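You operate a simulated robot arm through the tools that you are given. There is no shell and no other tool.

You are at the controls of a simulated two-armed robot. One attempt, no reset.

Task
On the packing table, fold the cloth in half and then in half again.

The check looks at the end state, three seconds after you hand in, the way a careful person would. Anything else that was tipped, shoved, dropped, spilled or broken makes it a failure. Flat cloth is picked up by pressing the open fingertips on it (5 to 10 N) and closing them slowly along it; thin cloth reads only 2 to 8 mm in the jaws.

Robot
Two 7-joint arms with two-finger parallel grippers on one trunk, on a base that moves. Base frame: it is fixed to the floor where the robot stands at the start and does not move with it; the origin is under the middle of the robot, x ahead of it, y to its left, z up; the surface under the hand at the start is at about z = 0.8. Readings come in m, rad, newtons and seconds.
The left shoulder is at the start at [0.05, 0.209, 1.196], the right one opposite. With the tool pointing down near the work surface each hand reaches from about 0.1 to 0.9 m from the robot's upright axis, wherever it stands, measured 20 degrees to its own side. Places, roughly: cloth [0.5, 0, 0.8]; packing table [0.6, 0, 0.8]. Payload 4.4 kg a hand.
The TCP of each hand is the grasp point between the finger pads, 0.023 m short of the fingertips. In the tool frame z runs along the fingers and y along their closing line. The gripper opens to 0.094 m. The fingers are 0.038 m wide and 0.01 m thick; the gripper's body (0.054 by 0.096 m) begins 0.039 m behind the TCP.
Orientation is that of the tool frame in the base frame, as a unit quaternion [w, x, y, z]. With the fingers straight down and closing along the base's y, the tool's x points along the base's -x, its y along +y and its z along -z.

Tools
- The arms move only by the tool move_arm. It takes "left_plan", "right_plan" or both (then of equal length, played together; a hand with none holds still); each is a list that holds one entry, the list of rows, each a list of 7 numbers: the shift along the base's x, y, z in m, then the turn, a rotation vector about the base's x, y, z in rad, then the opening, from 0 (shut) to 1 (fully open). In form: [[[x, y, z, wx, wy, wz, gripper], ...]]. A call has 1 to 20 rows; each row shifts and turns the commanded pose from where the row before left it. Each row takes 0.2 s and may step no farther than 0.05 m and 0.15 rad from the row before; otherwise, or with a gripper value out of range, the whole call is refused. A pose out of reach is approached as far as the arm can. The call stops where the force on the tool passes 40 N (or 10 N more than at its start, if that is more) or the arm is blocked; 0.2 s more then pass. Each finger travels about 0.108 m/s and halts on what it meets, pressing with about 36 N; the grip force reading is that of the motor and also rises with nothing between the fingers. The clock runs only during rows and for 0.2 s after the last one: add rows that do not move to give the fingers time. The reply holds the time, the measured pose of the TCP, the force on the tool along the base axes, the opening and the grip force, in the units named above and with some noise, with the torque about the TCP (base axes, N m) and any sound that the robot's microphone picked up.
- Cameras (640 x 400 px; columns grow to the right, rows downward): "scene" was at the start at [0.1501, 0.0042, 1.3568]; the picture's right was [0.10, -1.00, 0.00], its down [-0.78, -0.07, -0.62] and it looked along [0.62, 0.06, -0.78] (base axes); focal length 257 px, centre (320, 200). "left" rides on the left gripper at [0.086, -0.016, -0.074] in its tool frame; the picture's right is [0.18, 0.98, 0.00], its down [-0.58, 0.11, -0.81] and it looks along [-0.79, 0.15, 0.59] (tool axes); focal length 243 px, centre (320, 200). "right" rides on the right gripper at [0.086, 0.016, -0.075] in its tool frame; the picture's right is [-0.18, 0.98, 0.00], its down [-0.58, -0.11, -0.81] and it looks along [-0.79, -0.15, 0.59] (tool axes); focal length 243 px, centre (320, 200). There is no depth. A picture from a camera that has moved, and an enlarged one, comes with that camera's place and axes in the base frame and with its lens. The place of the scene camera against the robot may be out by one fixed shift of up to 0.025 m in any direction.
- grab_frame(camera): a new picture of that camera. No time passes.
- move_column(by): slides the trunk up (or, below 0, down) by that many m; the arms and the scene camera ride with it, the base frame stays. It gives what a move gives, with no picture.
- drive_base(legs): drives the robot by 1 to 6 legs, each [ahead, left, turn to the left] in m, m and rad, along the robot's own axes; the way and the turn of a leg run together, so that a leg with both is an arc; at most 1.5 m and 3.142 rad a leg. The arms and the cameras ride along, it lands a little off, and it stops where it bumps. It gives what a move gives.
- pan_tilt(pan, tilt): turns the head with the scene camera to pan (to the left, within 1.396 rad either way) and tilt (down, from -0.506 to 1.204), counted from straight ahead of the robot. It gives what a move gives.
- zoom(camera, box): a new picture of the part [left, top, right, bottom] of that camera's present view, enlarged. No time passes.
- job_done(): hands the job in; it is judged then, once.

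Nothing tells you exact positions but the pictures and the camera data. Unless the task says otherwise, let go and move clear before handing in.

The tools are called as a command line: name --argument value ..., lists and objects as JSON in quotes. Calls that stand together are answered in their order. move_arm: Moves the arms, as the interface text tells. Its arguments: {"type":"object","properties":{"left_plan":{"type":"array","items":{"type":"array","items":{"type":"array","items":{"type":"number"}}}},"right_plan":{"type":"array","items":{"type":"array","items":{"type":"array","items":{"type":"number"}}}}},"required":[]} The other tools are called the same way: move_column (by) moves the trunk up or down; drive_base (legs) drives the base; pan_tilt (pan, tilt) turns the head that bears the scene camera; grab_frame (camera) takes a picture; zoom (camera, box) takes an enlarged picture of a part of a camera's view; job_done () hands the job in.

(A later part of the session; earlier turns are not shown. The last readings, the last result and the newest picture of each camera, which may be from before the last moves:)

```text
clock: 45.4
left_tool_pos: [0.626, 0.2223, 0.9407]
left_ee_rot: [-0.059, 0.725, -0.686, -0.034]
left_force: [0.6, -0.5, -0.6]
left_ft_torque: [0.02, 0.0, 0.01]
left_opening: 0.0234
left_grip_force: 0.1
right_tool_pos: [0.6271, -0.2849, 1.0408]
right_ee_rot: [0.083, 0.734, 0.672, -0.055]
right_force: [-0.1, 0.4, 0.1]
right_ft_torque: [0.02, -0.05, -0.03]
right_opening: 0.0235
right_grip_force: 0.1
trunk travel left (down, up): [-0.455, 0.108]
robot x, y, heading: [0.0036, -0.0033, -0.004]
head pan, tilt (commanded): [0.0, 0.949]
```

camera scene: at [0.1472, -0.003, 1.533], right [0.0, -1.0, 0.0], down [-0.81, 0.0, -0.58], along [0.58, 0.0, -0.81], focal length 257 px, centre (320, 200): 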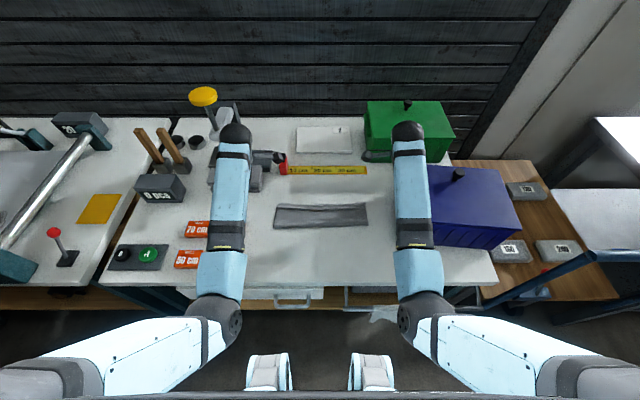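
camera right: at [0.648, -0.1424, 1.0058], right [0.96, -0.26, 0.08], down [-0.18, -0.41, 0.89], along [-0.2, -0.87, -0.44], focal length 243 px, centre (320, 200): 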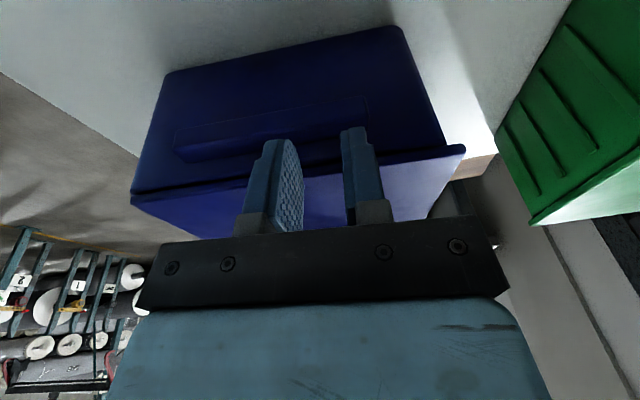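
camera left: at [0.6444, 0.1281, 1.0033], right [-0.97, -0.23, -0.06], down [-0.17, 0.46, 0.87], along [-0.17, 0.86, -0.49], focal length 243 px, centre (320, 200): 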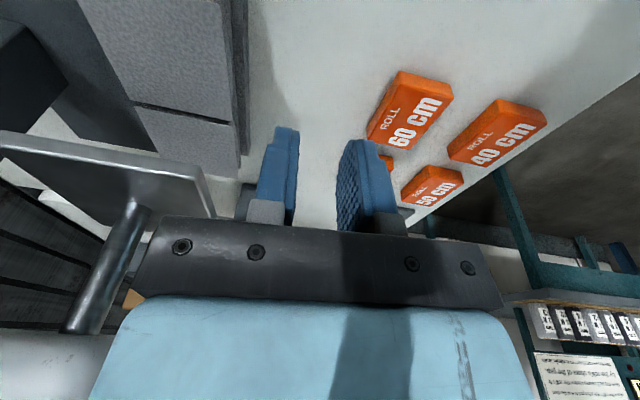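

That worked: the right arm follows commands again. Same for the left.

move_arm --left_plan '[[[-0.002, 0, 0.015, 0, 0, 0, 0.25], [-0.002, 0.01, 0.02, 0, 0, 0, 0.25], [-0.002, 0.01, 0.02, 0, 0, 0, 0.25], [-0.002, 0.01, 0.02, 0, 0, 0, 0.25], [-0.002, 0.01, 0.02, 0, 0, 0, 0.25]]]'

grab_frame --camera "scene"

grab_frame --camera "left"

```text
clock: 46.6
left_tool_pos: [0.6177, 0.2759, 1.037]
left_ee_rot: [-0.068, 0.727, -0.682, -0.043]
left_force: [-0.5, 0.2, 0.4]
left_ft_torque: [0.0, -0.01, 0.03]
left_opening: 0.0235
left_grip_force: 0.1
right_tool_pos: [0.6276, -0.2849, 1.0421]
right_ee_rot: [0.083, 0.735, 0.671, -0.054]
right_force: [0.2, 0.7, 0.5]
right_ft_torque: [-0.01, 0.02, -0.01]
right_opening: 0.0238
right_grip_force: 0.0
trunk travel left (down, up): [-0.455, 0.108]
robot x, y, heading: [-0.0009, -0.0022, -0.001]
head pan, tilt (commanded): [0.0, 0.949]
```

```text
taken
camera scene: at [0.147, -0.0034, 1.533], right [0.0, -1.0, 0.0], down [-0.81, 0.0, -0.58], along [0.58, 0.0, -0.81], focal length 257 px, centre (320, 200)
```

scene: 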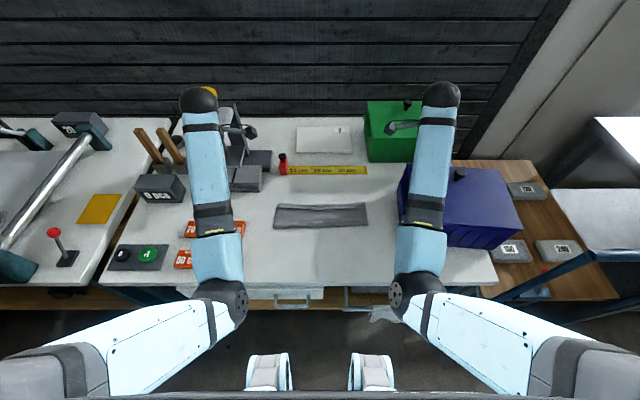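

```text
taken
camera left: at [0.6372, 0.1798, 1.097], right [-0.97, -0.24, -0.07], down [-0.17, 0.44, 0.88], along [-0.18, 0.86, -0.47], focal length 243 px, centre (320, 200)
```

left: 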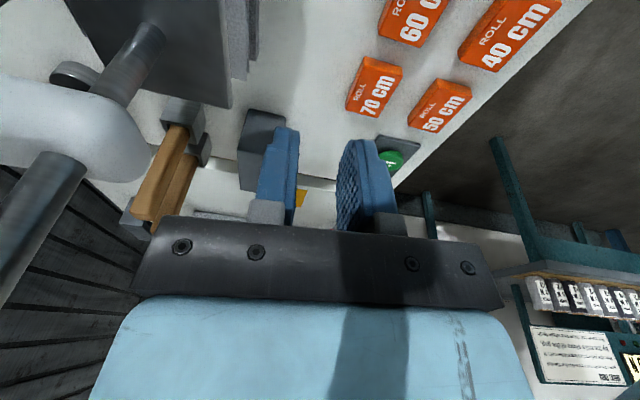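

Both arms are free. I'll take a close look at the folded cloth now.

zoom --camera "scene" --box '[260, 180, 388, 260]'

zoom --camera "scene" --box '[160, 80, 480, 280]'

```text
5.00 times, centred on (324, 220) of scene
camera zoom: at [0.147, -0.0034, 1.533], right [0.0, -1.0, 0.0], down [-0.81, 0.0, -0.58], along [0.58, 0.0, -0.81], focal length 1287 px, centre (300, 100)
```

zoom: 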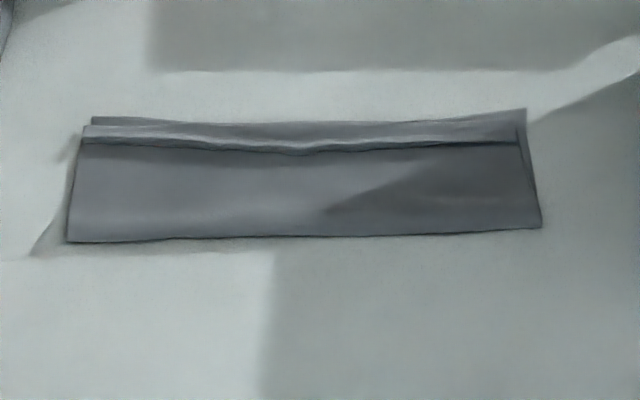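

```text
2.00 times, centred on (320, 180) of scene
camera zoom: at [0.147, -0.0034, 1.533], right [0.0, -1.0, 0.0], down [-0.81, 0.0, -0.58], along [0.58, 0.0, -0.81], focal length 515 px, centre (320, 240)
```

zoom: 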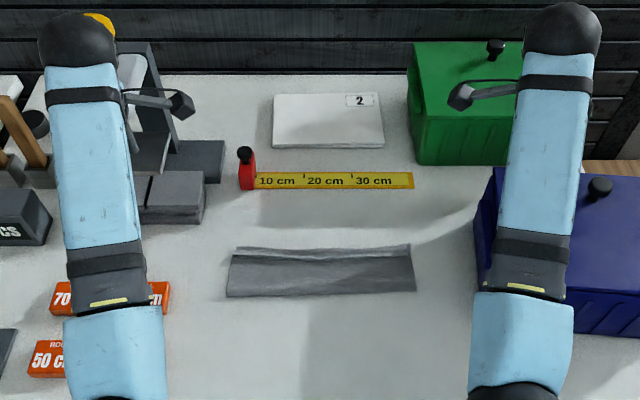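

The first fold looks good: a strip about 0.30 × 0.095 m at x 0.54–0.64 and y −0.157–0.14, with a small pleat at the top hem. Next I'll bring both hands back and turn them to their normal orientation to recover a good elbow posture.

move_arm --left_plan '[[[-0.0098, 0.0012, 0.0053, -0.008, 0.0127, -0.1359, 0.25], [-0.0098, 0.0012, 0.0053, -0.008, 0.0127, -0.1359, 0.25], [-0.0098, 0.0012, 0.0053, -0.008, 0.0127, -0.1359, 0.25], [-0.0098, 0.0012, 0.0053, -0.008, 0.0127, -0.1359, 0.25]]]' --right_plan '[[[-0.0148, 0, 0.005, 0.0101, 0.0156, 0.138, 0.25], [-0.0148, 0, 0.005, 0.0101, 0.0156, 0.138, 0.25], [-0.0148, 0, 0.005, 0.0101, 0.0156, 0.138, 0.25], [-0.0148, 0, 0.005, 0.0101, 0.0156, 0.138, 0.25]]]'

```text
clock: 47.6
left_tool_pos: [0.5791, 0.3492, 1.0612]
left_ee_rot: [0.079, -0.552, 0.825, 0.086]
left_force: [0.5, 0.2, -0.3]
left_ft_torque: [0.01, -0.01, 0.06]
left_opening: 0.0238
left_grip_force: 0.1
right_tool_pos: [0.582, -0.3483, 1.0824]
right_ee_rot: [0.102, 0.556, 0.821, -0.08]
right_force: [-0.4, 0.5, -0.2]
right_ft_torque: [0.01, -0.01, 0.0]
right_opening: 0.0235
right_grip_force: 0.0
trunk travel left (down, up): [-0.455, 0.108]
robot x, y, heading: [-0.0031, -0.0008, -0.004]
head pan, tilt (commanded): [0.0, 0.949]
stopped in row 4 (left hand): the arm was blocked; the commanded pose is now the measured one
```

pan_tilt --pan -0.7 --tilt 1.2

grab_frame --camera "scene"

```text
clock: 48.6
left_tool_pos: [0.5795, 0.3481, 1.0611]
left_ee_rot: [0.078, -0.553, 0.825, 0.085]
left_force: [0.8, 0.2, -0.6]
left_ft_torque: [0.04, 0.0, 0.04]
left_opening: 0.0235
left_grip_force: 0.0
right_tool_pos: [0.5815, -0.3479, 1.0822]
right_ee_rot: [0.101, 0.557, 0.821, -0.081]
right_force: [0.1, 0.3, 0.4]
right_ft_torque: [0.01, -0.02, 0.0]
right_opening: 0.0236
right_grip_force: 0.0
trunk travel left (down, up): [-0.455, 0.108]
robot x, y, heading: [0.0009, 0.0006, 0.001]
head pan, tilt (commanded): [-0.7, 1.201]
```

```text
taken
camera scene: at [0.1172, -0.0392, 1.5169], right [-0.64, -0.76, 0.0], down [-0.71, 0.6, -0.36], along [0.28, -0.23, -0.93], focal length 257 px, centre (320, 200)
```

scene: 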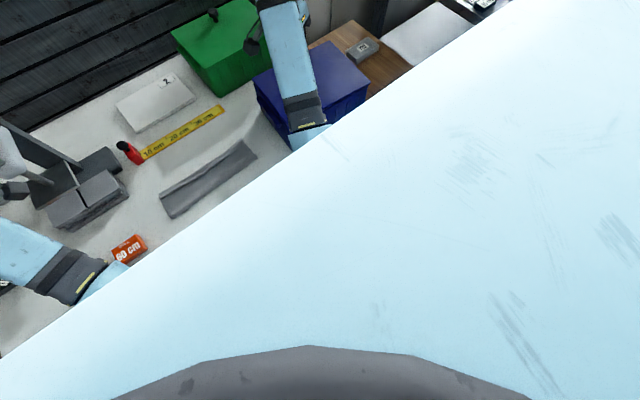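

The chest sits right behind the upper arms, which explains the outward push. I'll turn the hands to their normal yaw while moving outward, so the elbows can swing away from the chest.

pan_tilt --pan 0.0 --tilt 0.95

move_arm --left_plan '[[[-0.003, 0.006, 0.004, -0.0201, 0.0184, -0.1307, 0.25], [-0.003, 0.006, 0.004, -0.0201, 0.0184, -0.1307, 0.25], [-0.003, 0.006, 0.004, -0.0201, 0.0184, -0.1307, 0.25], [-0.003, 0.006, 0.004, -0.0201, 0.0184, -0.1307, 0.25]]]' --right_plan '[[[-0.003, -0.006, 0.002, 0.0191, 0.0239, 0.1317, 0.25], [-0.003, -0.006, 0.002, 0.0191, 0.0239, 0.1317, 0.25], [-0.003, -0.006, 0.002, 0.0191, 0.0239, 0.1317, 0.25], [-0.003, -0.006, 0.002, 0.0191, 0.0239, 0.1317, 0.25]]]'

grab_frame --camera "scene"

```text
clock: 49.7
left_tool_pos: [0.5787, 0.3497, 1.0594]
left_ee_rot: [0.078, -0.553, 0.825, 0.086]
left_force: [0.5, 0.7, -0.1]
left_ft_torque: [0.0, -0.03, -0.02]
left_opening: 0.0237
left_grip_force: 0.1
right_tool_pos: [0.5809, -0.3489, 1.0819]
right_ee_rot: [0.101, 0.556, 0.821, -0.08]
right_force: [0.1, -0.1, -0.3]
right_ft_torque: [-0.02, 0.0, 0.0]
right_opening: 0.0234
right_grip_force: 0.1
trunk travel left (down, up): [-0.455, 0.108]
robot x, y, heading: [0.0014, -0.0008, 0.004]
head pan, tilt (commanded): [0.0, 0.949]
```

```text
clock: 50.9
left_tool_pos: [0.5656, 0.3995, 1.0816]
left_ee_rot: [0.05, -0.33, 0.94, 0.071]
left_force: [0.4, -0.5, 0.2]
left_ft_torque: [0.02, 0.0, 0.02]
left_opening: 0.0237
left_grip_force: 0.1
right_tool_pos: [0.5664, -0.4001, 1.0951]
right_ee_rot: [0.064, 0.334, 0.938, -0.071]
right_force: [-0.1, -0.5, 0.5]
right_ft_torque: [0.0, 0.01, -0.01]
right_opening: 0.0236
right_grip_force: 0.0
trunk travel left (down, up): [-0.455, 0.108]
robot x, y, heading: [0.002, -0.0012, 0.002]
head pan, tilt (commanded): [0.0, 0.949]
stopped in row 4 (left hand): the arm was blocked; the commanded pose is now the measured one
```

```text
taken
camera scene: at [0.1471, -0.0032, 1.5331], right [0.0, -1.0, 0.0], down [-0.81, 0.0, -0.58], along [0.58, 0.0, -0.81], focal length 257 px, centre (320, 200)
```

scene: 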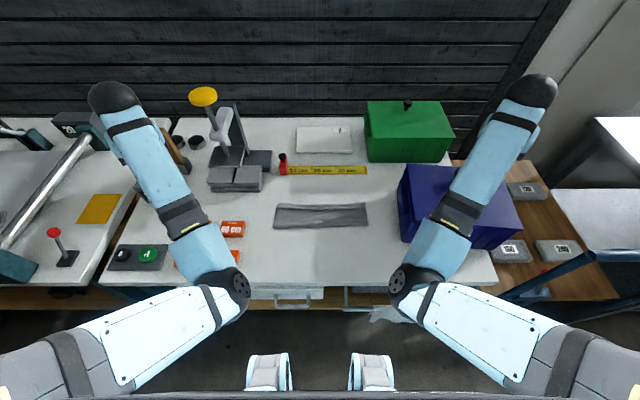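

move_arm --right_plan '[[[0, -0.015, 0.01, 0.05, 0.045, 0, 0.25], [0, -0.015, 0.01, 0.05, 0.045, 0, 0.25], [0, -0.015, 0.01, 0.05, 0.045, 0, 0.25], [0, -0.015, 0.01, 0, 0, 0, 0.25]]]'

grab_frame --camera "scene"

```text
clock: 51.9
left_tool_pos: [0.5654, 0.3996, 1.0793]
left_ee_rot: [0.051, -0.329, 0.94, 0.071]
left_force: [-0.1, -0.8, 0.2]
left_ft_torque: [-0.02, -0.01, 0.01]
left_opening: 0.0236
left_grip_force: 0.1
right_tool_pos: [0.5664, -0.4565, 1.1332]
right_ee_rot: [-0.026, 0.33, 0.943, -0.019]
right_force: [-0.2, 0.2, 0.2]
right_ft_torque: [0.01, 0.01, 0.03]
right_opening: 0.0232
right_grip_force: 0.0
trunk travel left (down, up): [-0.455, 0.108]
robot x, y, heading: [0.0013, -0.0006, -0.001]
head pan, tilt (commanded): [0.0, 0.949]
```

```text
taken
camera scene: at [0.147, -0.0034, 1.533], right [0.0, -1.0, 0.0], down [-0.81, 0.0, -0.58], along [0.58, 0.0, -0.81], focal length 257 px, centre (320, 200)
```

scene: 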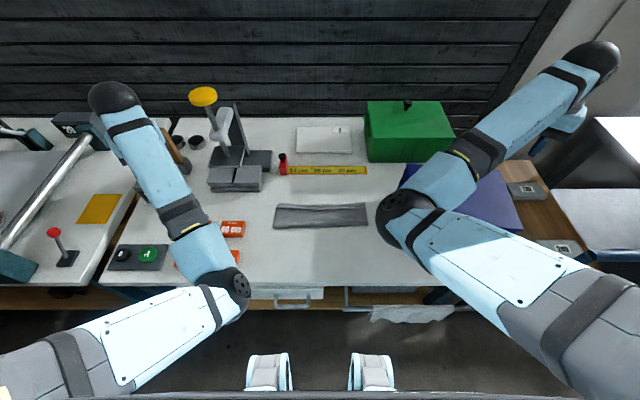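

The right arm tracks again with the elbow raised forward. Now I'll try bringing the right hand inward a little, high above the bin.

move_arm --right_plan '[[[0, 0.015, 0.005, 0, 0, 0.07, 0.25], [0, 0.015, 0.005, 0, 0, 0.07, 0.25], [0, 0.015, 0.005, 0, 0, 0.07, 0.25], [0, 0.015, 0.005, 0, 0, 0.07, 0.25]]]'

grab_frame --camera "scene"

```text
clock: 52.9
left_tool_pos: [0.5636, 0.3996, 1.0799]
left_ee_rot: [0.051, -0.329, 0.94, 0.072]
left_force: [0.1, -0.8, -0.6]
left_ft_torque: [-0.03, 0.0, -0.01]
left_opening: 0.0234
left_grip_force: 0.1
right_tool_pos: [0.5864, -0.4326, 1.1482]
right_ee_rot: [-0.014, 0.203, 0.979, -0.029]
right_force: [-0.3, -0.2, 1.1]
right_ft_torque: [0.0, 0.0, -0.03]
right_opening: 0.0234
right_grip_force: 0.0
right hand out of reach, approached as far as the arm can: row 2, 3, 4
trunk travel left (down, up): [-0.455, 0.108]
robot x, y, heading: [-0.0012, 0.0009, -0.005]
head pan, tilt (commanded): [0.0, 0.949]
```

```text
taken
camera scene: at [0.1471, -0.0031, 1.5331], right [0.0, -1.0, 0.0], down [-0.81, 0.0, -0.58], along [0.58, 0.0, -0.81], focal length 257 px, centre (320, 200)
```

scene: 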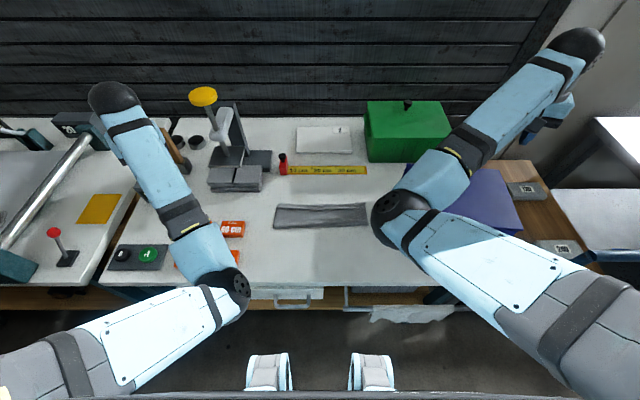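

The elbow is tucked inward because of the wrist-yaw limit. Turning the hand's yaw the other way should force it back out, so I'll spin the right hand counter-clockwise while it is high and clear.

move_arm --right_plan '[[[0, 0, 0, 0, 0, 0.14, 0.25], [0, 0, 0, 0, 0, 0.14, 0.25], [0, 0, 0, 0, 0, 0.14, 0.25], [0, 0, 0, 0, 0, 0.14, 0.25], [0, 0, 0, 0, 0, 0.14, 0.25], [0, 0, 0, 0, 0, 0.14, 0.25], [0, 0, 0, 0, 0, 0.14, 0.25], [0, 0, 0, 0, 0, 0.14, 0.25]]]'

grab_frame --camera "scene"

```text
clock: 54.7
left_tool_pos: [0.5641, 0.3994, 1.081]
left_ee_rot: [0.05, -0.33, 0.94, 0.072]
left_force: [-0.2, -0.5, -0.1]
left_ft_torque: [0.01, -0.03, -0.02]
left_opening: 0.0235
left_grip_force: 0.1
right_tool_pos: [0.5837, -0.4298, 1.1474]
right_ee_rot: [-0.003, -0.352, 0.935, -0.038]
right_force: [-0.4, 0.5, -0.1]
right_ft_torque: [-0.01, 0.01, -0.04]
right_opening: 0.0234
right_grip_force: 0.0
trunk travel left (down, up): [-0.455, 0.108]
robot x, y, heading: [0.0018, -0.0037, 0.001]
head pan, tilt (commanded): [0.0, 0.949]
```

```text
taken
camera scene: at [0.1471, -0.0033, 1.5331], right [0.0, -1.0, 0.0], down [-0.81, 0.0, -0.58], along [0.58, 0.0, -0.81], focal length 257 px, centre (320, 200)
```

scene: 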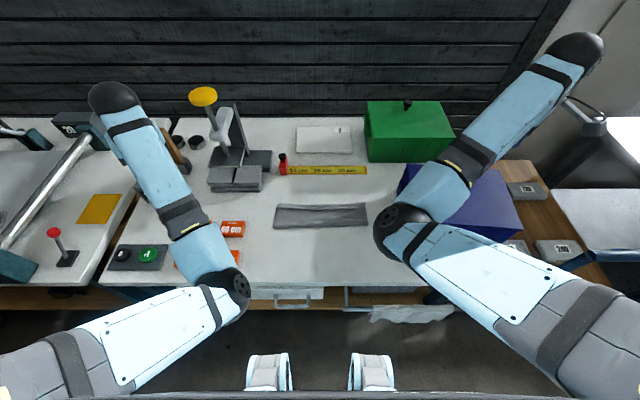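

move_arm --right_plan '[[[0, 0, 0, 0, 0, 0.14, 0.25], [0, 0, 0, 0, 0, 0.14, 0.25], [0, 0, 0, 0, 0, 0.14, 0.25], [0, 0, 0, 0, 0, 0.14, 0.25], [0, 0, 0, 0, 0, 0.14, 0.25], [0, 0, 0, 0, 0, 0.14, 0.25], [0, 0, 0, 0, 0, 0.14, 0.25], [0, 0, 0, 0, 0, 0.14, 0.25]]]'

grab_frame --camera "scene"

```text
clock: 56.5
left_tool_pos: [0.5653, 0.3985, 1.0803]
left_ee_rot: [0.05, -0.329, 0.94, 0.071]
left_force: [-0.6, -0.8, 0.4]
left_ft_torque: [0.01, 0.02, -0.01]
left_opening: 0.0236
left_grip_force: 0.1
right_tool_pos: [0.5817, -0.4343, 1.1428]
right_ee_rot: [-0.009, 0.794, -0.607, 0.034]
right_force: [-0.2, 1.1, 0.0]
right_ft_torque: [0.0, 0.01, -0.06]
right_opening: 0.0237
right_grip_force: 0.1
trunk travel left (down, up): [-0.455, 0.108]
robot x, y, heading: [0.0005, -0.001, -0.002]
head pan, tilt (commanded): [0.0, 0.949]
```

```text
taken
camera scene: at [0.1471, -0.0032, 1.5331], right [0.0, -1.0, 0.0], down [-0.81, 0.0, -0.58], along [0.58, 0.0, -0.81], focal length 257 px, centre (320, 200)
```

scene: 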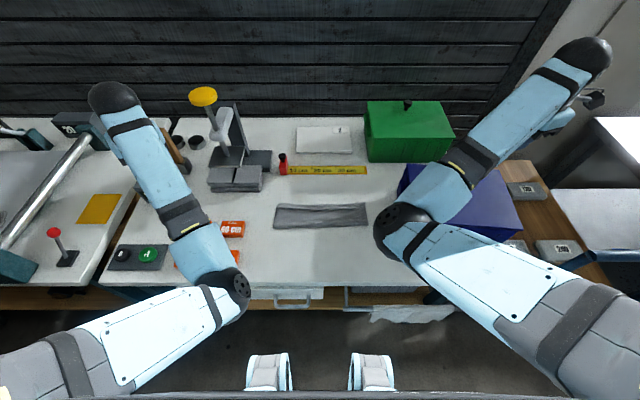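

move_arm --right_plan '[[[0, 0, 0, 0, 0, 0.14, 0.25], [0, 0, 0, 0, 0, 0.14, 0.25], [0, 0, 0, 0, 0, 0.14, 0.25], [0, 0, 0, 0, 0, 0.14, 0.25], [0, 0, 0, 0, 0, 0.14, 0.25], [0, 0, 0, 0, 0, 0.14, 0.25], [0, 0, 0, 0, 0, 0.14, 0.25], [0, 0, 0, 0, 0, 0.14, 0.25]]]'

grab_frame --camera "scene"

```text
clock: 58.3
left_tool_pos: [0.5658, 0.399, 1.0795]
left_ee_rot: [0.05, -0.329, 0.94, 0.071]
left_force: [0.7, 0.7, -0.8]
left_ft_torque: [-0.01, 0.0, -0.02]
left_opening: 0.0236
left_grip_force: 0.1
right_tool_pos: [0.6737, -0.4002, 1.0611]
right_ee_rot: [-0.025, 0.996, -0.088, 0.017]
right_force: [0.0, 0.4, 0.9]
right_ft_torque: [0.0, 0.0, -0.04]
right_opening: 0.0235
right_grip_force: 0.2
right hand out of reach, approached as far as the arm can: row 2, 3, 4, 5, 6, 7
trunk travel left (down, up): [-0.455, 0.108]
robot x, y, heading: [-0.0031, 0.0008, -0.002]
head pan, tilt (commanded): [0.0, 0.949]
```

```text
taken
camera scene: at [0.1474, -0.003, 1.533], right [0.0, -1.0, 0.0], down [-0.81, 0.0, -0.58], along [0.58, 0.0, -0.81], focal length 257 px, centre (320, 200)
```

scene: 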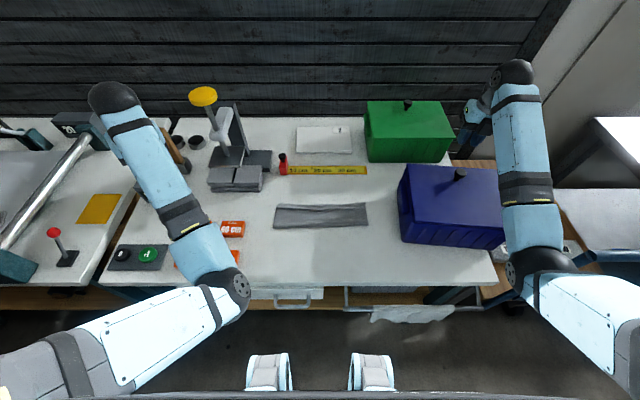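

That worked: the right elbow swung outward to y≈−0.35. Now I'll unwind the yaw back to normal while retreating a little.

move_arm --right_plan '[[[-0.0085, 0.0025, 0.002, 0, 0, -0.148, 0.25], [-0.0085, 0.0025, 0.002, 0, 0, -0.148, 0.25], [-0.0085, 0.0025, 0.002, 0, 0, -0.148, 0.25], [-0.0085, 0.0025, 0.002, 0, 0, -0.148, 0.25], [-0.0085, 0.0025, 0.002, 0, 0, -0.148, 0.25], [-0.0085, 0.0025, 0.002, 0, 0, -0.148, 0.25], [-0.0085, 0.0025, 0.002, 0, 0, -0.148, 0.25], [-0.0085, 0.0025, 0.002, 0, 0, -0.148, 0.25], [-0.0085, 0.0025, 0.002, 0, 0, -0.148, 0.25], [-0.0085, 0.0025, 0.002, 0, 0, -0.148, 0.25]]]'

grab_frame --camera "scene"

```text
clock: 60.5
left_tool_pos: [0.566, 0.3988, 1.0806]
left_ee_rot: [0.051, -0.329, 0.94, 0.071]
left_force: [0.5, 0.3, 0.2]
left_ft_torque: [0.01, 0.0, 0.01]
left_opening: 0.0239
left_grip_force: 0.1
right_tool_pos: [0.5907, -0.3747, 1.0823]
right_ee_rot: [0.008, -0.675, 0.737, -0.032]
right_force: [0.0, 0.2, 0.0]
right_ft_torque: [0.0, -0.01, -0.03]
right_opening: 0.0235
right_grip_force: 0.0
trunk travel left (down, up): [-0.455, 0.108]
robot x, y, heading: [-0.0003, 0.0028, -0.001]
head pan, tilt (commanded): [0.0, 0.949]
```

```text
taken
camera scene: at [0.1468, -0.0034, 1.5331], right [0.0, -1.0, 0.0], down [-0.81, 0.0, -0.58], along [0.58, 0.0, -0.81], focal length 257 px, centre (320, 200)
```

scene: 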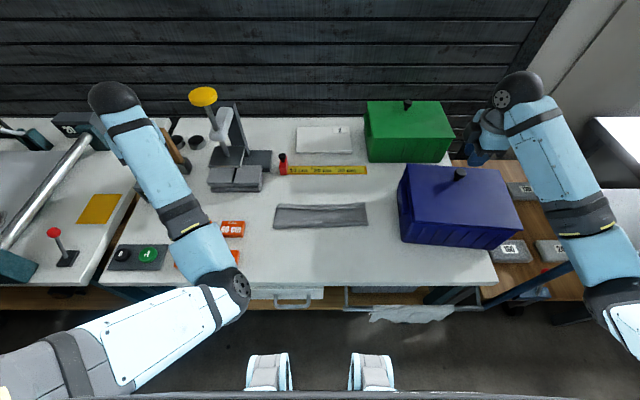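

The right arm is back in an elbow-out posture. I'll finish turning its yaw to normal.

move_arm --right_plan '[[[-0.005, 0.002, 0.002, 0.004, 0.005, -0.148, 0.25], [-0.005, 0.002, 0.002, 0.004, 0.005, -0.148, 0.25], [-0.005, 0.002, 0.002, 0.004, 0.005, -0.148, 0.25], [-0.005, 0.002, 0.002, 0, 0, -0.148, 0.25], [-0.005, 0.002, 0.002, 0, 0, -0.148, 0.25], [-0.005, 0.002, 0.002, 0, 0, -0.148, 0.25], [-0.005, 0.002, 0.002, 0, 0, -0.148, 0.25], [-0.005, 0.002, 0.002, 0, 0, -0.148, 0.25], [-0.005, 0.002, 0.002, 0, 0, -0.148, 0.25], [-0.005, 0.002, 0.002, 0, 0, -0.148, 0.25]]]'

grab_frame --camera "scene"

grab_frame --camera "right"

```text
clock: 62.7
left_tool_pos: [0.5651, 0.3998, 1.0797]
left_ee_rot: [0.051, -0.329, 0.94, 0.073]
left_force: [0.0, 0.5, 0.0]
left_ft_torque: [0.02, 0.0, 0.0]
left_opening: 0.0236
left_grip_force: 0.0
right_tool_pos: [0.5396, -0.3538, 1.1016]
right_ee_rot: [-0.013, -0.001, 1.0, -0.019]
right_force: [-0.2, 0.2, 0.2]
right_ft_torque: [0.0, 0.0, 0.0]
right_opening: 0.0234
right_grip_force: 0.0
trunk travel left (down, up): [-0.455, 0.108]
robot x, y, heading: [-0.0001, -0.0047, 0.002]
head pan, tilt (commanded): [0.0, 0.949]
```

```text
taken
camera scene: at [0.147, -0.0032, 1.5331], right [0.0, -1.0, 0.0], down [-0.81, 0.0, -0.58], along [0.58, 0.0, -0.81], focal length 257 px, centre (320, 200)
```

scene: 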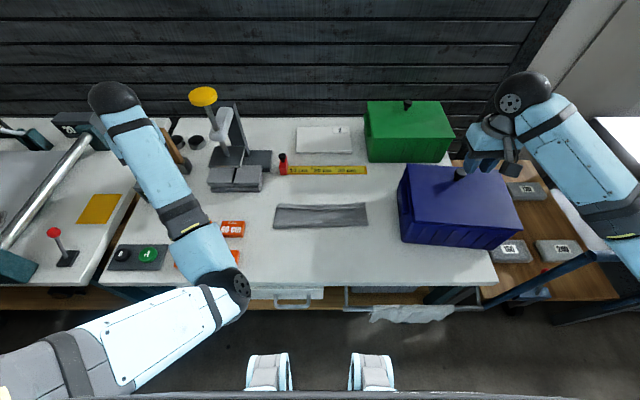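

```text
taken
camera right: at [0.4536, -0.3359, 1.1779], right [0.18, 0.98, -0.04], down [0.6, -0.08, 0.79], along [0.78, -0.17, -0.61], focal length 243 px, centre (320, 200)
```

right: 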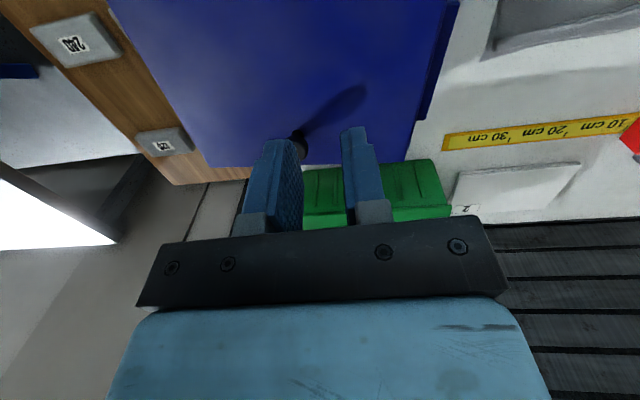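

The right arm is now in its normal pose, high above the bin. I'll shift the base left by about 0.28 m, so the right arm can fold the strip's right end over to the left without reaching across my body.

drive_base --legs '[[0, 0.28, 0]]'

grab_frame --camera "scene"

grab_frame --camera "left"

grab_frame --camera "right"

```text
clock: 65.7
left_tool_pos: [0.5645, 0.6765, 1.0805]
left_ee_rot: [0.051, -0.33, 0.94, 0.072]
left_force: [-0.4, 0.5, 0.2]
left_ft_torque: [-0.01, -0.03, 0.0]
left_opening: 0.0235
left_grip_force: 0.0
right_tool_pos: [0.5389, -0.0764, 1.1013]
right_ee_rot: [-0.013, -0.002, 1.0, -0.02]
right_force: [0.7, 0.6, 0.1]
right_ft_torque: [-0.02, -0.02, -0.02]
right_opening: 0.0238
right_grip_force: 0.0
trunk travel left (down, up): [-0.455, 0.108]
robot x, y, heading: [-0.005, 0.2787, 0.004]
head pan, tilt (commanded): [0.0, 0.949]
```

```text
taken
camera scene: at [0.1474, 0.2746, 1.5331], right [0.0, -1.0, 0.0], down [-0.81, 0.0, -0.58], along [0.58, 0.0, -0.81], focal length 257 px, centre (320, 200)
```

scene: 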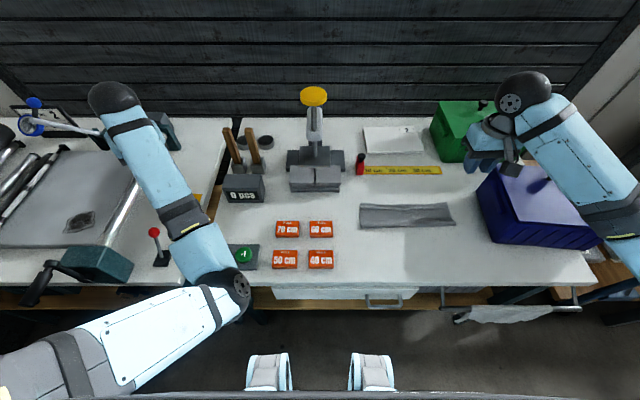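

```text
taken
camera left: at [0.5036, 0.5995, 1.1394], right [-0.76, 0.65, 0.07], down [0.35, 0.31, 0.89], along [0.55, 0.7, -0.45], focal length 243 px, centre (320, 200)
```

left: 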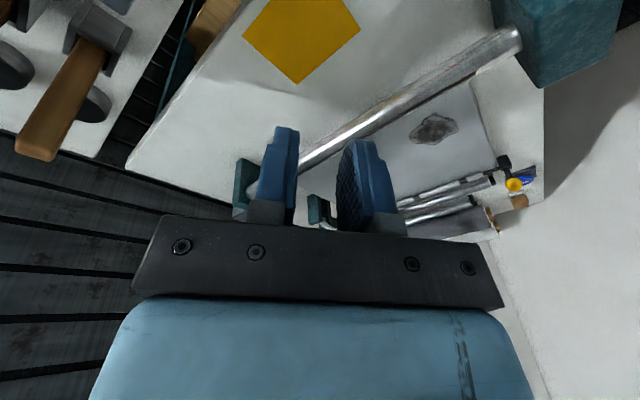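

```text
taken
camera right: at [0.4544, -0.0581, 1.1779], right [0.18, 0.98, -0.04], down [0.6, -0.07, 0.8], along [0.78, -0.17, -0.6], focal length 243 px, centre (320, 200)
```

right: 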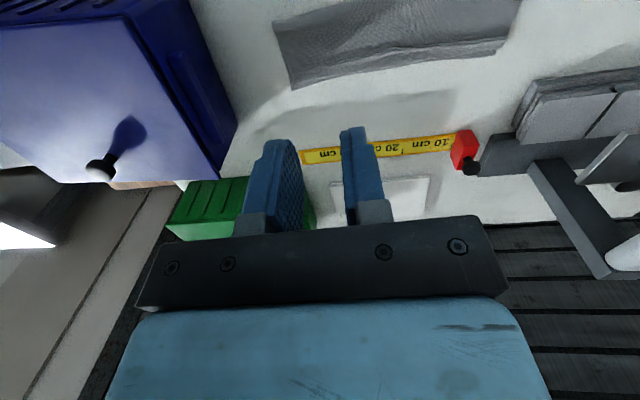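

The cloth's right end is at y≈−0.157, x 0.55–0.643. I'll bring the right hand over its middle with the jaws closing along y.

move_arm --right_plan '[[[0.00725, -0.0088, -0.025, 0.02, -0.013, -0.002, 0.34], [0.00725, -0.0088, -0.025, 0.02, -0.013, -0.002, 0.34], [0.00725, -0.0088, -0.025, 0, 0, 0, 0.34], [0.00725, -0.0088, -0.025, 0, 0, 0, 0.34], [0.00725, -0.0088, -0.025, 0, 0, 0, 0.34], [0.00725, -0.0088, -0.025, 0, 0, 0, 0.34], [0.00725, -0.0088, -0.025, 0, 0, 0, 0.34], [0.00725, -0.0088, -0.025, 0, 0, 0, 0.34]]]'

grab_frame --camera "scene"

grab_frame --camera "right"

```text
clock: 67.5
left_tool_pos: [0.5653, 0.6773, 1.0799]
left_ee_rot: [0.05, -0.331, 0.94, 0.072]
left_force: [-0.5, 0.4, -0.4]
left_ft_torque: [0.02, -0.01, -0.01]
left_opening: 0.0233
left_grip_force: 0.0
right_tool_pos: [0.5995, -0.1471, 0.9017]
right_ee_rot: [0.001, -0.001, 1.0, 0.0]
right_force: [0.4, -0.1, -0.2]
right_ft_torque: [0.0, -0.05, 0.0]
right_opening: 0.0319
right_grip_force: 0.2
trunk travel left (down, up): [-0.455, 0.108]
robot x, y, heading: [0.0028, 0.2787, 0.0]
head pan, tilt (commanded): [0.0, 0.949]
```

```text
taken
camera scene: at [0.1479, 0.2744, 1.533], right [0.0, -1.0, 0.0], down [-0.81, 0.0, -0.58], along [0.58, 0.0, -0.81], focal length 257 px, centre (320, 200)
```

scene: 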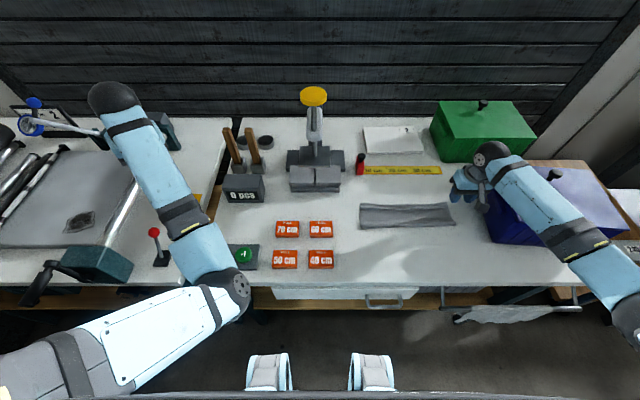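

```text
taken
camera right: at [0.5109, -0.1317, 0.9762], right [0.18, 0.98, 0.0], down [0.58, -0.11, 0.81], along [0.79, -0.15, -0.59], focal length 243 px, centre (320, 200)
```

right: 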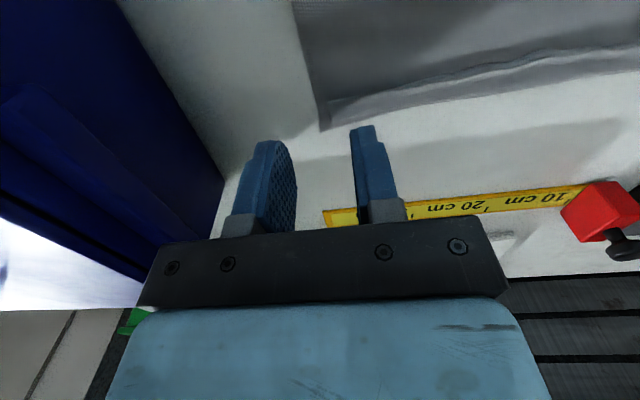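

zoom --camera "scene" --box '[430, 130, 640, 262]'

pan_tilt --pan -0.6 --tilt 0.8

grab_frame --camera "scene"

```text
3.03 times, centred on (535, 196) of scene
camera zoom: at [0.1479, 0.2744, 1.533], right [0.0, -1.0, 0.0], down [-0.81, 0.0, -0.58], along [0.58, 0.0, -0.81], focal length 780 px, centre (-332, 212)
```

zoom: 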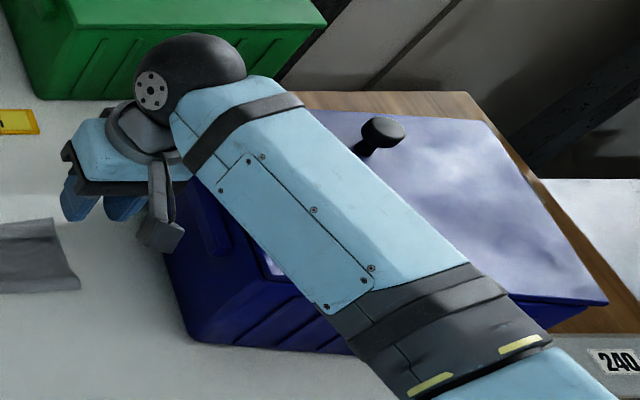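

```text
clock: 68.5
left_tool_pos: [0.5639, 0.6777, 1.0804]
left_ee_rot: [0.05, -0.33, 0.94, 0.073]
left_force: [0.8, 0.0, -0.8]
left_ft_torque: [-0.01, 0.01, 0.01]
left_opening: 0.0235
left_grip_force: 0.1
right_tool_pos: [0.5999, -0.147, 0.9018]
right_ee_rot: [0.001, -0.001, 1.0, 0.0]
right_force: [0.6, 0.8, 0.1]
right_ft_torque: [0.01, 0.0, -0.01]
right_opening: 0.032
right_grip_force: 0.0
trunk travel left (down, up): [-0.455, 0.108]
robot x, y, heading: [-0.0014, 0.2738, -0.001]
head pan, tilt (commanded): [-0.6, 0.799]
```

```text
taken
camera scene: at [0.1413, 0.2291, 1.5446], right [-0.56, -0.83, 0.0], down [-0.59, 0.41, -0.7], along [0.58, -0.39, -0.72], focal length 257 px, centre (320, 200)
```

scene: 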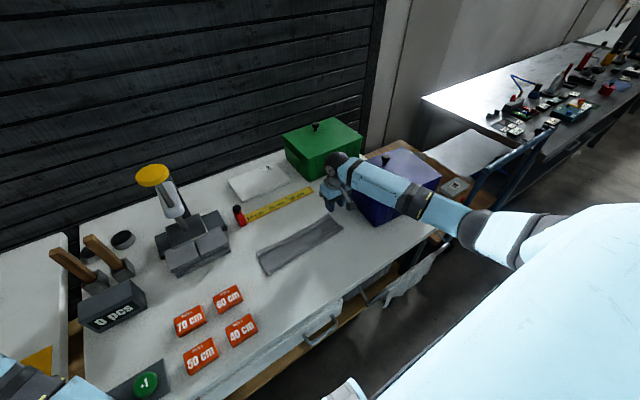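

The arm is well clear of the bin and the jaws straddle the strip's right end. Going down now.

move_arm --right_plan '[[[-0.001, 0, -0.02, 0, 0, 0, 0.34], [-0.001, 0, -0.02, 0, 0, 0, 0.34], [0, 0, -0.018, 0, 0, 0, 0.34], [0, 0, -0.012, 0, 0, 0, 0.34], [0, 0, -0.004, 0, 0, 0, 0.34], [0, 0, 0, 0, 0, 0, 0.34]]]'

grab_frame --camera "right"

```text
clock: 69.9
left_tool_pos: [0.5647, 0.6772, 1.0798]
left_ee_rot: [0.051, -0.33, 0.94, 0.072]
left_force: [-0.6, -0.2, -1.0]
left_ft_torque: [0.0, -0.02, -0.01]
left_opening: 0.0235
left_grip_force: 0.0
right_tool_pos: [0.595, -0.1472, 0.8273]
right_ee_rot: [0.0, -0.001, 1.0, 0.0]
right_force: [0.5, 1.4, -0.6]
right_ft_torque: [0.01, 0.0, 0.02]
right_opening: 0.0318
right_grip_force: 0.1
trunk travel left (down, up): [-0.455, 0.108]
robot x, y, heading: [0.0008, 0.2756, 0.001]
head pan, tilt (commanded): [-0.6, 0.799]
```

```text
taken
camera right: at [0.5084, -0.1311, 0.9017], right [0.18, 0.98, 0.0], down [0.58, -0.11, 0.81], along [0.79, -0.15, -0.59], focal length 243 px, centre (320, 200)
```

right: 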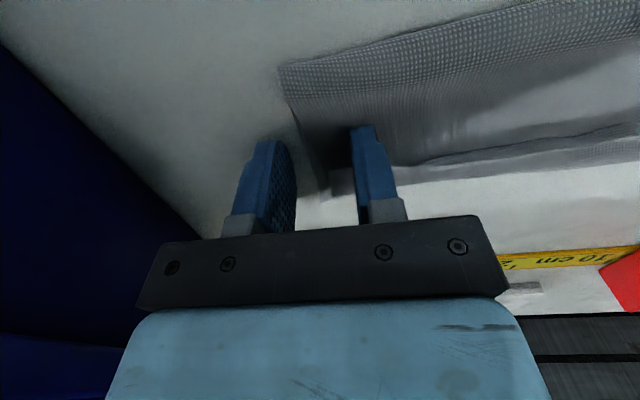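

move_arm --right_plan '[[[0, 0, -0.002, 0, 0, 0, 0.34], [0, 0, -0.001, 0, 0, 0, 0.34], [0, 0, 0, 0, 0, 0, 0.34]]]'

```text
clock: 70.7
left_tool_pos: [0.5636, 0.6771, 1.08]
left_ee_rot: [0.05, -0.33, 0.94, 0.071]
left_force: [0.3, 0.1, 0.1]
left_ft_torque: [0.03, 0.02, -0.04]
left_opening: 0.0235
left_grip_force: 0.2
right_tool_pos: [0.5965, -0.1475, 0.8238]
right_ee_rot: [0.001, -0.001, 1.0, 0.0]
right_force: [0.5, 0.9, 4.1]
right_ft_torque: [0.1, -0.07, -0.02]
right_opening: 0.0319
right_grip_force: 0.1
trunk travel left (down, up): [-0.455, 0.108]
robot x, y, heading: [0.0013, 0.2743, -0.001]
head pan, tilt (commanded): [-0.6, 0.799]
```

move_arm --right_plan '[[[0, 0, -0.0008, 0, 0, 0, 0.34], [0, 0, 0, 0, 0, 0, 0.34], [0, 0, 0, 0, 0, 0, 0.34]]]'

```text
clock: 71.5
left_tool_pos: [0.5647, 0.679, 1.081]
left_ee_rot: [0.051, -0.33, 0.94, 0.072]
left_force: [0.3, -0.9, -1.7]
left_ft_torque: [0.01, 0.01, -0.05]
left_opening: 0.0234
left_grip_force: 0.1
right_tool_pos: [0.5956, -0.1461, 0.8258]
right_ee_rot: [0.001, -0.001, 1.0, 0.001]
right_force: [1.4, -0.8, 9.2]
right_ft_torque: [0.18, -0.23, -0.02]
right_opening: 0.0317
right_grip_force: 0.0
trunk travel left (down, up): [-0.455, 0.108]
robot x, y, heading: [-0.0016, 0.2792, 0.0]
head pan, tilt (commanded): [-0.6, 0.799]
```

Only the inner finger is pressing, since it rides on two layers. I'll roll the hand a little so the outer fingertip also meets the table and can catch both layers.

move_arm --right_plan '[[[0, 0, 0.0015, 0.03, 0, 0, 0.34], [0, 0, 0, 0.03, 0, 0, 0.34], [0, 0, -0.001, 0, 0, 0, 0.34], [0, 0, 0, 0, 0, 0, 0.34]]]'

```text
clock: 72.5
left_tool_pos: [0.5644, 0.678, 1.081]
left_ee_rot: [0.051, -0.33, 0.94, 0.073]
left_force: [0.1, -0.8, -1.2]
left_ft_torque: [-0.02, 0.02, 0.03]
left_opening: 0.0234
left_grip_force: 0.1
right_tool_pos: [0.5951, -0.1467, 0.8245]
right_ee_rot: [0.0, -0.001, 1.0, 0.031]
right_force: [-0.7, 0.2, 0.2]
right_ft_torque: [0.04, 0.01, -0.01]
right_opening: 0.0319
right_grip_force: 0.5
trunk travel left (down, up): [-0.455, 0.108]
robot x, y, heading: [-0.0005, 0.2745, -0.001]
head pan, tilt (commanded): [-0.6, 0.799]
```

move_arm --right_plan '[[[0, 0, -0.001, 0, 0, 0, 0.34], [0, 0, -0.0005, 0, 0, 0, 0.34], [0, 0, 0, 0, 0, 0, 0.34]]]'

```text
clock: 73.3
left_tool_pos: [0.5643, 0.6778, 1.0803]
left_ee_rot: [0.051, -0.33, 0.94, 0.071]
left_force: [0.4, -0.3, -0.2]
left_ft_torque: [0.0, 0.02, -0.04]
left_opening: 0.0235
left_grip_force: 0.1
right_tool_pos: [0.5962, -0.1462, 0.8238]
right_ee_rot: [0.002, -0.001, 1.0, 0.029]
right_force: [-1.6, -1.9, 10.8]
right_ft_torque: [-0.32, 0.22, -0.06]
right_opening: 0.0327
right_grip_force: 0.9
trunk travel left (down, up): [-0.455, 0.108]
robot x, y, heading: [0.0051, 0.2773, -0.0]
head pan, tilt (commanded): [-0.6, 0.799]
```

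move_arm --right_plan '[[[0, 0, 0, -0.012, 0, 0, 0.34], [0, 0, 0, -0.012, 0, 0, 0.34], [0, 0, 0, 0, 0, 0, 0.34]]]'

```text
clock: 74.1
left_tool_pos: [0.564, 0.6772, 1.0802]
left_ee_rot: [0.05, -0.33, 0.94, 0.071]
left_force: [0.0, -0.1, 0.2]
left_ft_torque: [0.0, -0.02, 0.01]
left_opening: 0.0233
left_grip_force: 0.1
right_tool_pos: [0.5955, -0.1457, 0.8239]
right_ee_rot: [0.001, -0.001, 1.0, 0.019]
right_force: [-1.7, -0.6, 10.3]
right_ft_torque: [0.2, -0.15, 0.01]
right_opening: 0.0321
right_grip_force: 0.3
trunk travel left (down, up): [-0.455, 0.108]
robot x, y, heading: [-0.0027, 0.2765, -0.0]
head pan, tilt (commanded): [-0.6, 0.799]
```

move_arm --right_plan '[[[0, 0, -0.0002, 0.008, 0, 0, 0.33], [0, 0, 0, 0, 0, 0, 0.31], [0, 0, 0, 0, 0, 0, 0.29], [0, 0, 0, 0, 0, 0, 0.27], [0, 0, 0, 0, 0, 0, 0.25]]]'

grab_frame --camera "right"

```text
clock: 75.3
left_tool_pos: [0.5627, 0.6776, 1.0799]
left_ee_rot: [0.051, -0.33, 0.94, 0.071]
left_force: [0.3, 0.0, 0.7]
left_ft_torque: [-0.01, 0.02, -0.02]
left_opening: 0.0235
left_grip_force: 0.0
right_tool_pos: [0.5955, -0.147, 0.8238]
right_ee_rot: [0.001, -0.002, 1.0, 0.021]
right_force: [0.6, -0.8, 13.6]
right_ft_torque: [0.17, -0.23, -0.05]
right_opening: 0.0232
right_grip_force: 0.0
trunk travel left (down, up): [-0.455, 0.108]
robot x, y, heading: [-0.0033, 0.2757, -0.003]
head pan, tilt (commanded): [-0.6, 0.799]
```

```text
taken
camera right: at [0.5072, -0.1336, 0.8993], right [0.18, 0.98, 0.04], down [0.58, -0.14, 0.8], along [0.79, -0.12, -0.6], focal length 243 px, centre (320, 200)
```

right: 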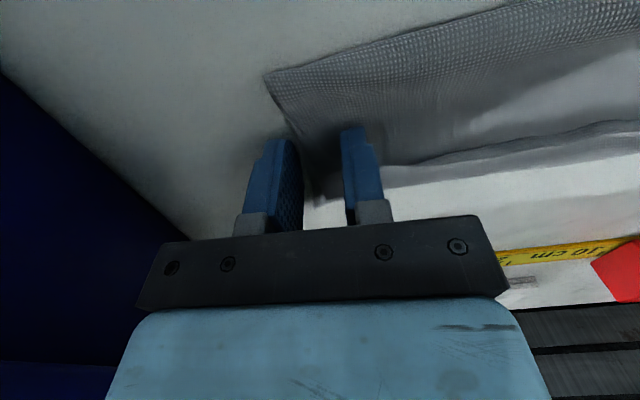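

move_arm --right_plan '[[[0, 0, 0, 0, 0, 0, 0.23], [0, 0, 0, 0, 0, 0, 0.21], [0, 0, 0, 0, 0, 0, 0.19], [0, 0, 0, 0, 0, 0, 0.17], [0, 0, 0, 0, 0, 0, 0.15]]]'

grab_frame --camera "right"

```text
clock: 76.5
left_tool_pos: [0.5626, 0.678, 1.0802]
left_ee_rot: [0.051, -0.33, 0.94, 0.071]
left_force: [-0.2, 0.7, 0.1]
left_ft_torque: [-0.01, -0.01, 0.0]
left_opening: 0.0234
left_grip_force: 0.1
right_tool_pos: [0.5956, -0.1459, 0.824]
right_ee_rot: [0.001, -0.001, 1.0, 0.022]
right_force: [1.4, -1.5, 16.1]
right_ft_torque: [0.12, -0.28, -0.04]
right_opening: 0.0136
right_grip_force: 0.1
trunk travel left (down, up): [-0.455, 0.108]
robot x, y, heading: [-0.0004, 0.2751, -0.001]
head pan, tilt (commanded): [-0.6, 0.799]
```

```text
taken
camera right: at [0.5072, -0.134, 0.8994], right [0.18, 0.98, 0.04], down [0.58, -0.14, 0.8], along [0.79, -0.12, -0.6], focal length 243 px, centre (320, 200)
```

right: 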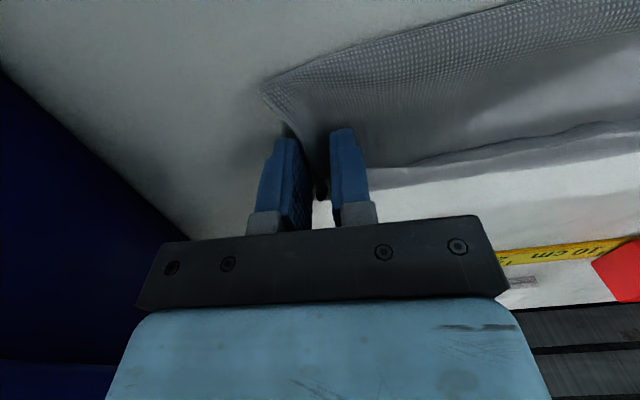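

move_arm --right_plan '[[[0, 0, 0, 0, 0, 0, 0.13], [0, 0, 0, 0, 0, 0, 0.11], [0, 0, 0, 0, 0, 0, 0.09], [0, 0, 0, 0, 0, 0, 0.07], [0, 0, 0, 0, 0, 0, 0.05], [0, 0, 0, 0, 0, 0, 0.03], [0, 0, 0, 0, 0, 0, 0.01], [0, 0, 0, 0, 0, 0, 0.0], [0, 0, 0, 0, 0, 0, 0.0]]]'

grab_frame --camera "right"

zoom --camera "scene" --box '[240, 160, 400, 260]'

```text
clock: 78.5
left_tool_pos: [0.5634, 0.679, 1.0795]
left_ee_rot: [0.051, -0.33, 0.94, 0.071]
left_force: [0.1, 0.0, 0.6]
left_ft_torque: [-0.01, 0.01, -0.01]
left_opening: 0.0236
left_grip_force: 0.1
right_tool_pos: [0.5951, -0.1467, 0.8247]
right_ee_rot: [0.001, -0.001, 1.0, 0.022]
right_force: [0.3, 2.7, 16.8]
right_ft_torque: [0.16, -0.27, 0.0]
right_opening: 0.0025
right_grip_force: 36.3
trunk travel left (down, up): [-0.455, 0.108]
robot x, y, heading: [-0.0007, 0.278, -0.004]
head pan, tilt (commanded): [-0.6, 0.799]
```

```text
taken
camera right: at [0.5071, -0.1335, 0.8996], right [0.18, 0.98, 0.04], down [0.58, -0.14, 0.8], along [0.79, -0.12, -0.6], focal length 243 px, centre (320, 200)
```

right: 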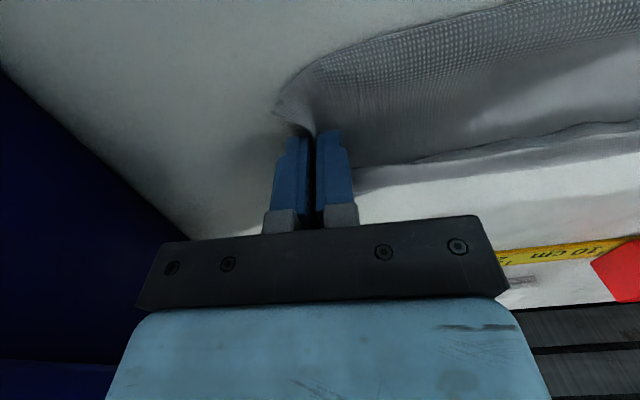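

```text
4.00 times, centred on (320, 210) of scene
camera zoom: at [0.1392, 0.2306, 1.5449], right [-0.57, -0.82, 0.0], down [-0.59, 0.4, -0.7], along [0.58, -0.4, -0.72], focal length 1030 px, centre (320, 160)
```

zoom: 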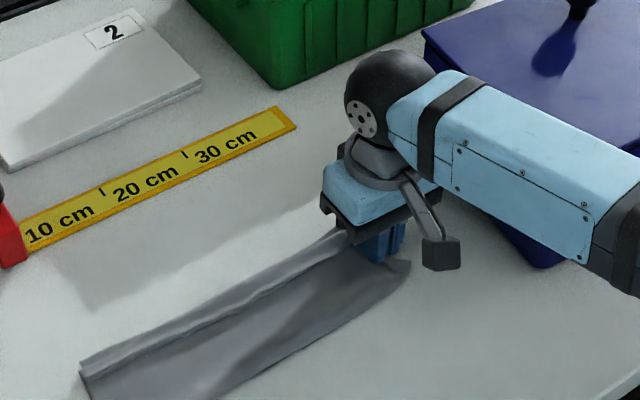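

The jaws read 2.5 mm, more than the 1.8 mm with one layer, so they likely hold both. I'll lift slightly and check.

move_arm --right_plan '[[[0, 0.002, 0.008, 0, 0, 0, 0], [0, 0.003, 0.01, 0, 0, 0, 0], [0, 0.004, 0.012, 0, 0, 0, 0], [0, 0, 0, 0, 0, 0, 0]]]'

grab_frame --camera "right"

zoom --camera "scene" --box '[240, 180, 400, 280]'

```text
clock: 79.5
left_tool_pos: [0.565, 0.6772, 1.0812]
left_ee_rot: [0.05, -0.33, 0.94, 0.072]
left_force: [0.1, 0.1, 0.2]
left_ft_torque: [0.01, -0.01, -0.02]
left_opening: 0.0231
left_grip_force: 0.0
right_tool_pos: [0.5949, -0.1392, 0.8532]
right_ee_rot: [0.0, 0.0, 1.0, 0.022]
right_force: [-0.1, 0.0, -0.7]
right_ft_torque: [-0.01, 0.01, 0.01]
right_opening: 0.0024
right_grip_force: 35.6
trunk travel left (down, up): [-0.455, 0.108]
robot x, y, heading: [-0.0027, 0.2772, 0.001]
head pan, tilt (commanded): [-0.6, 0.799]
```

```text
taken
camera right: at [0.5077, -0.1253, 0.9285], right [0.18, 0.98, 0.04], down [0.58, -0.14, 0.8], along [0.79, -0.12, -0.6], focal length 243 px, centre (320, 200)
```

right: 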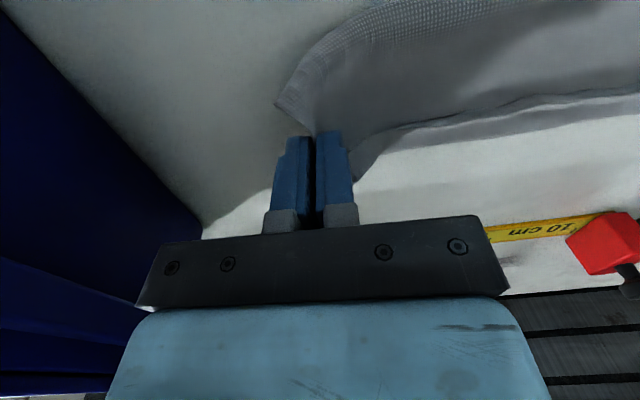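

```text
4.00 times, centred on (320, 230) of scene
camera zoom: at [0.1412, 0.229, 1.5446], right [-0.57, -0.82, 0.0], down [-0.59, 0.41, -0.7], along [0.57, -0.39, -0.72], focal length 1030 px, centre (320, 80)
```

zoom: 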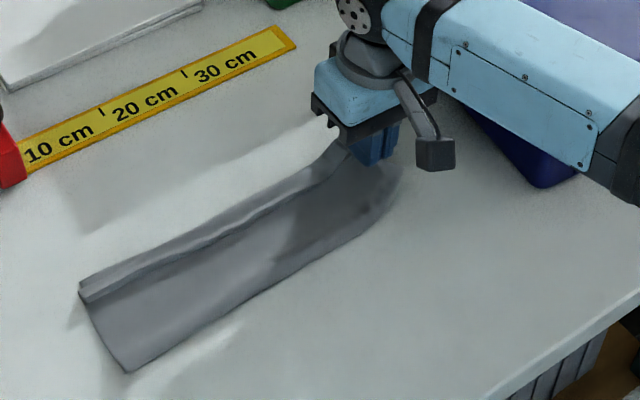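

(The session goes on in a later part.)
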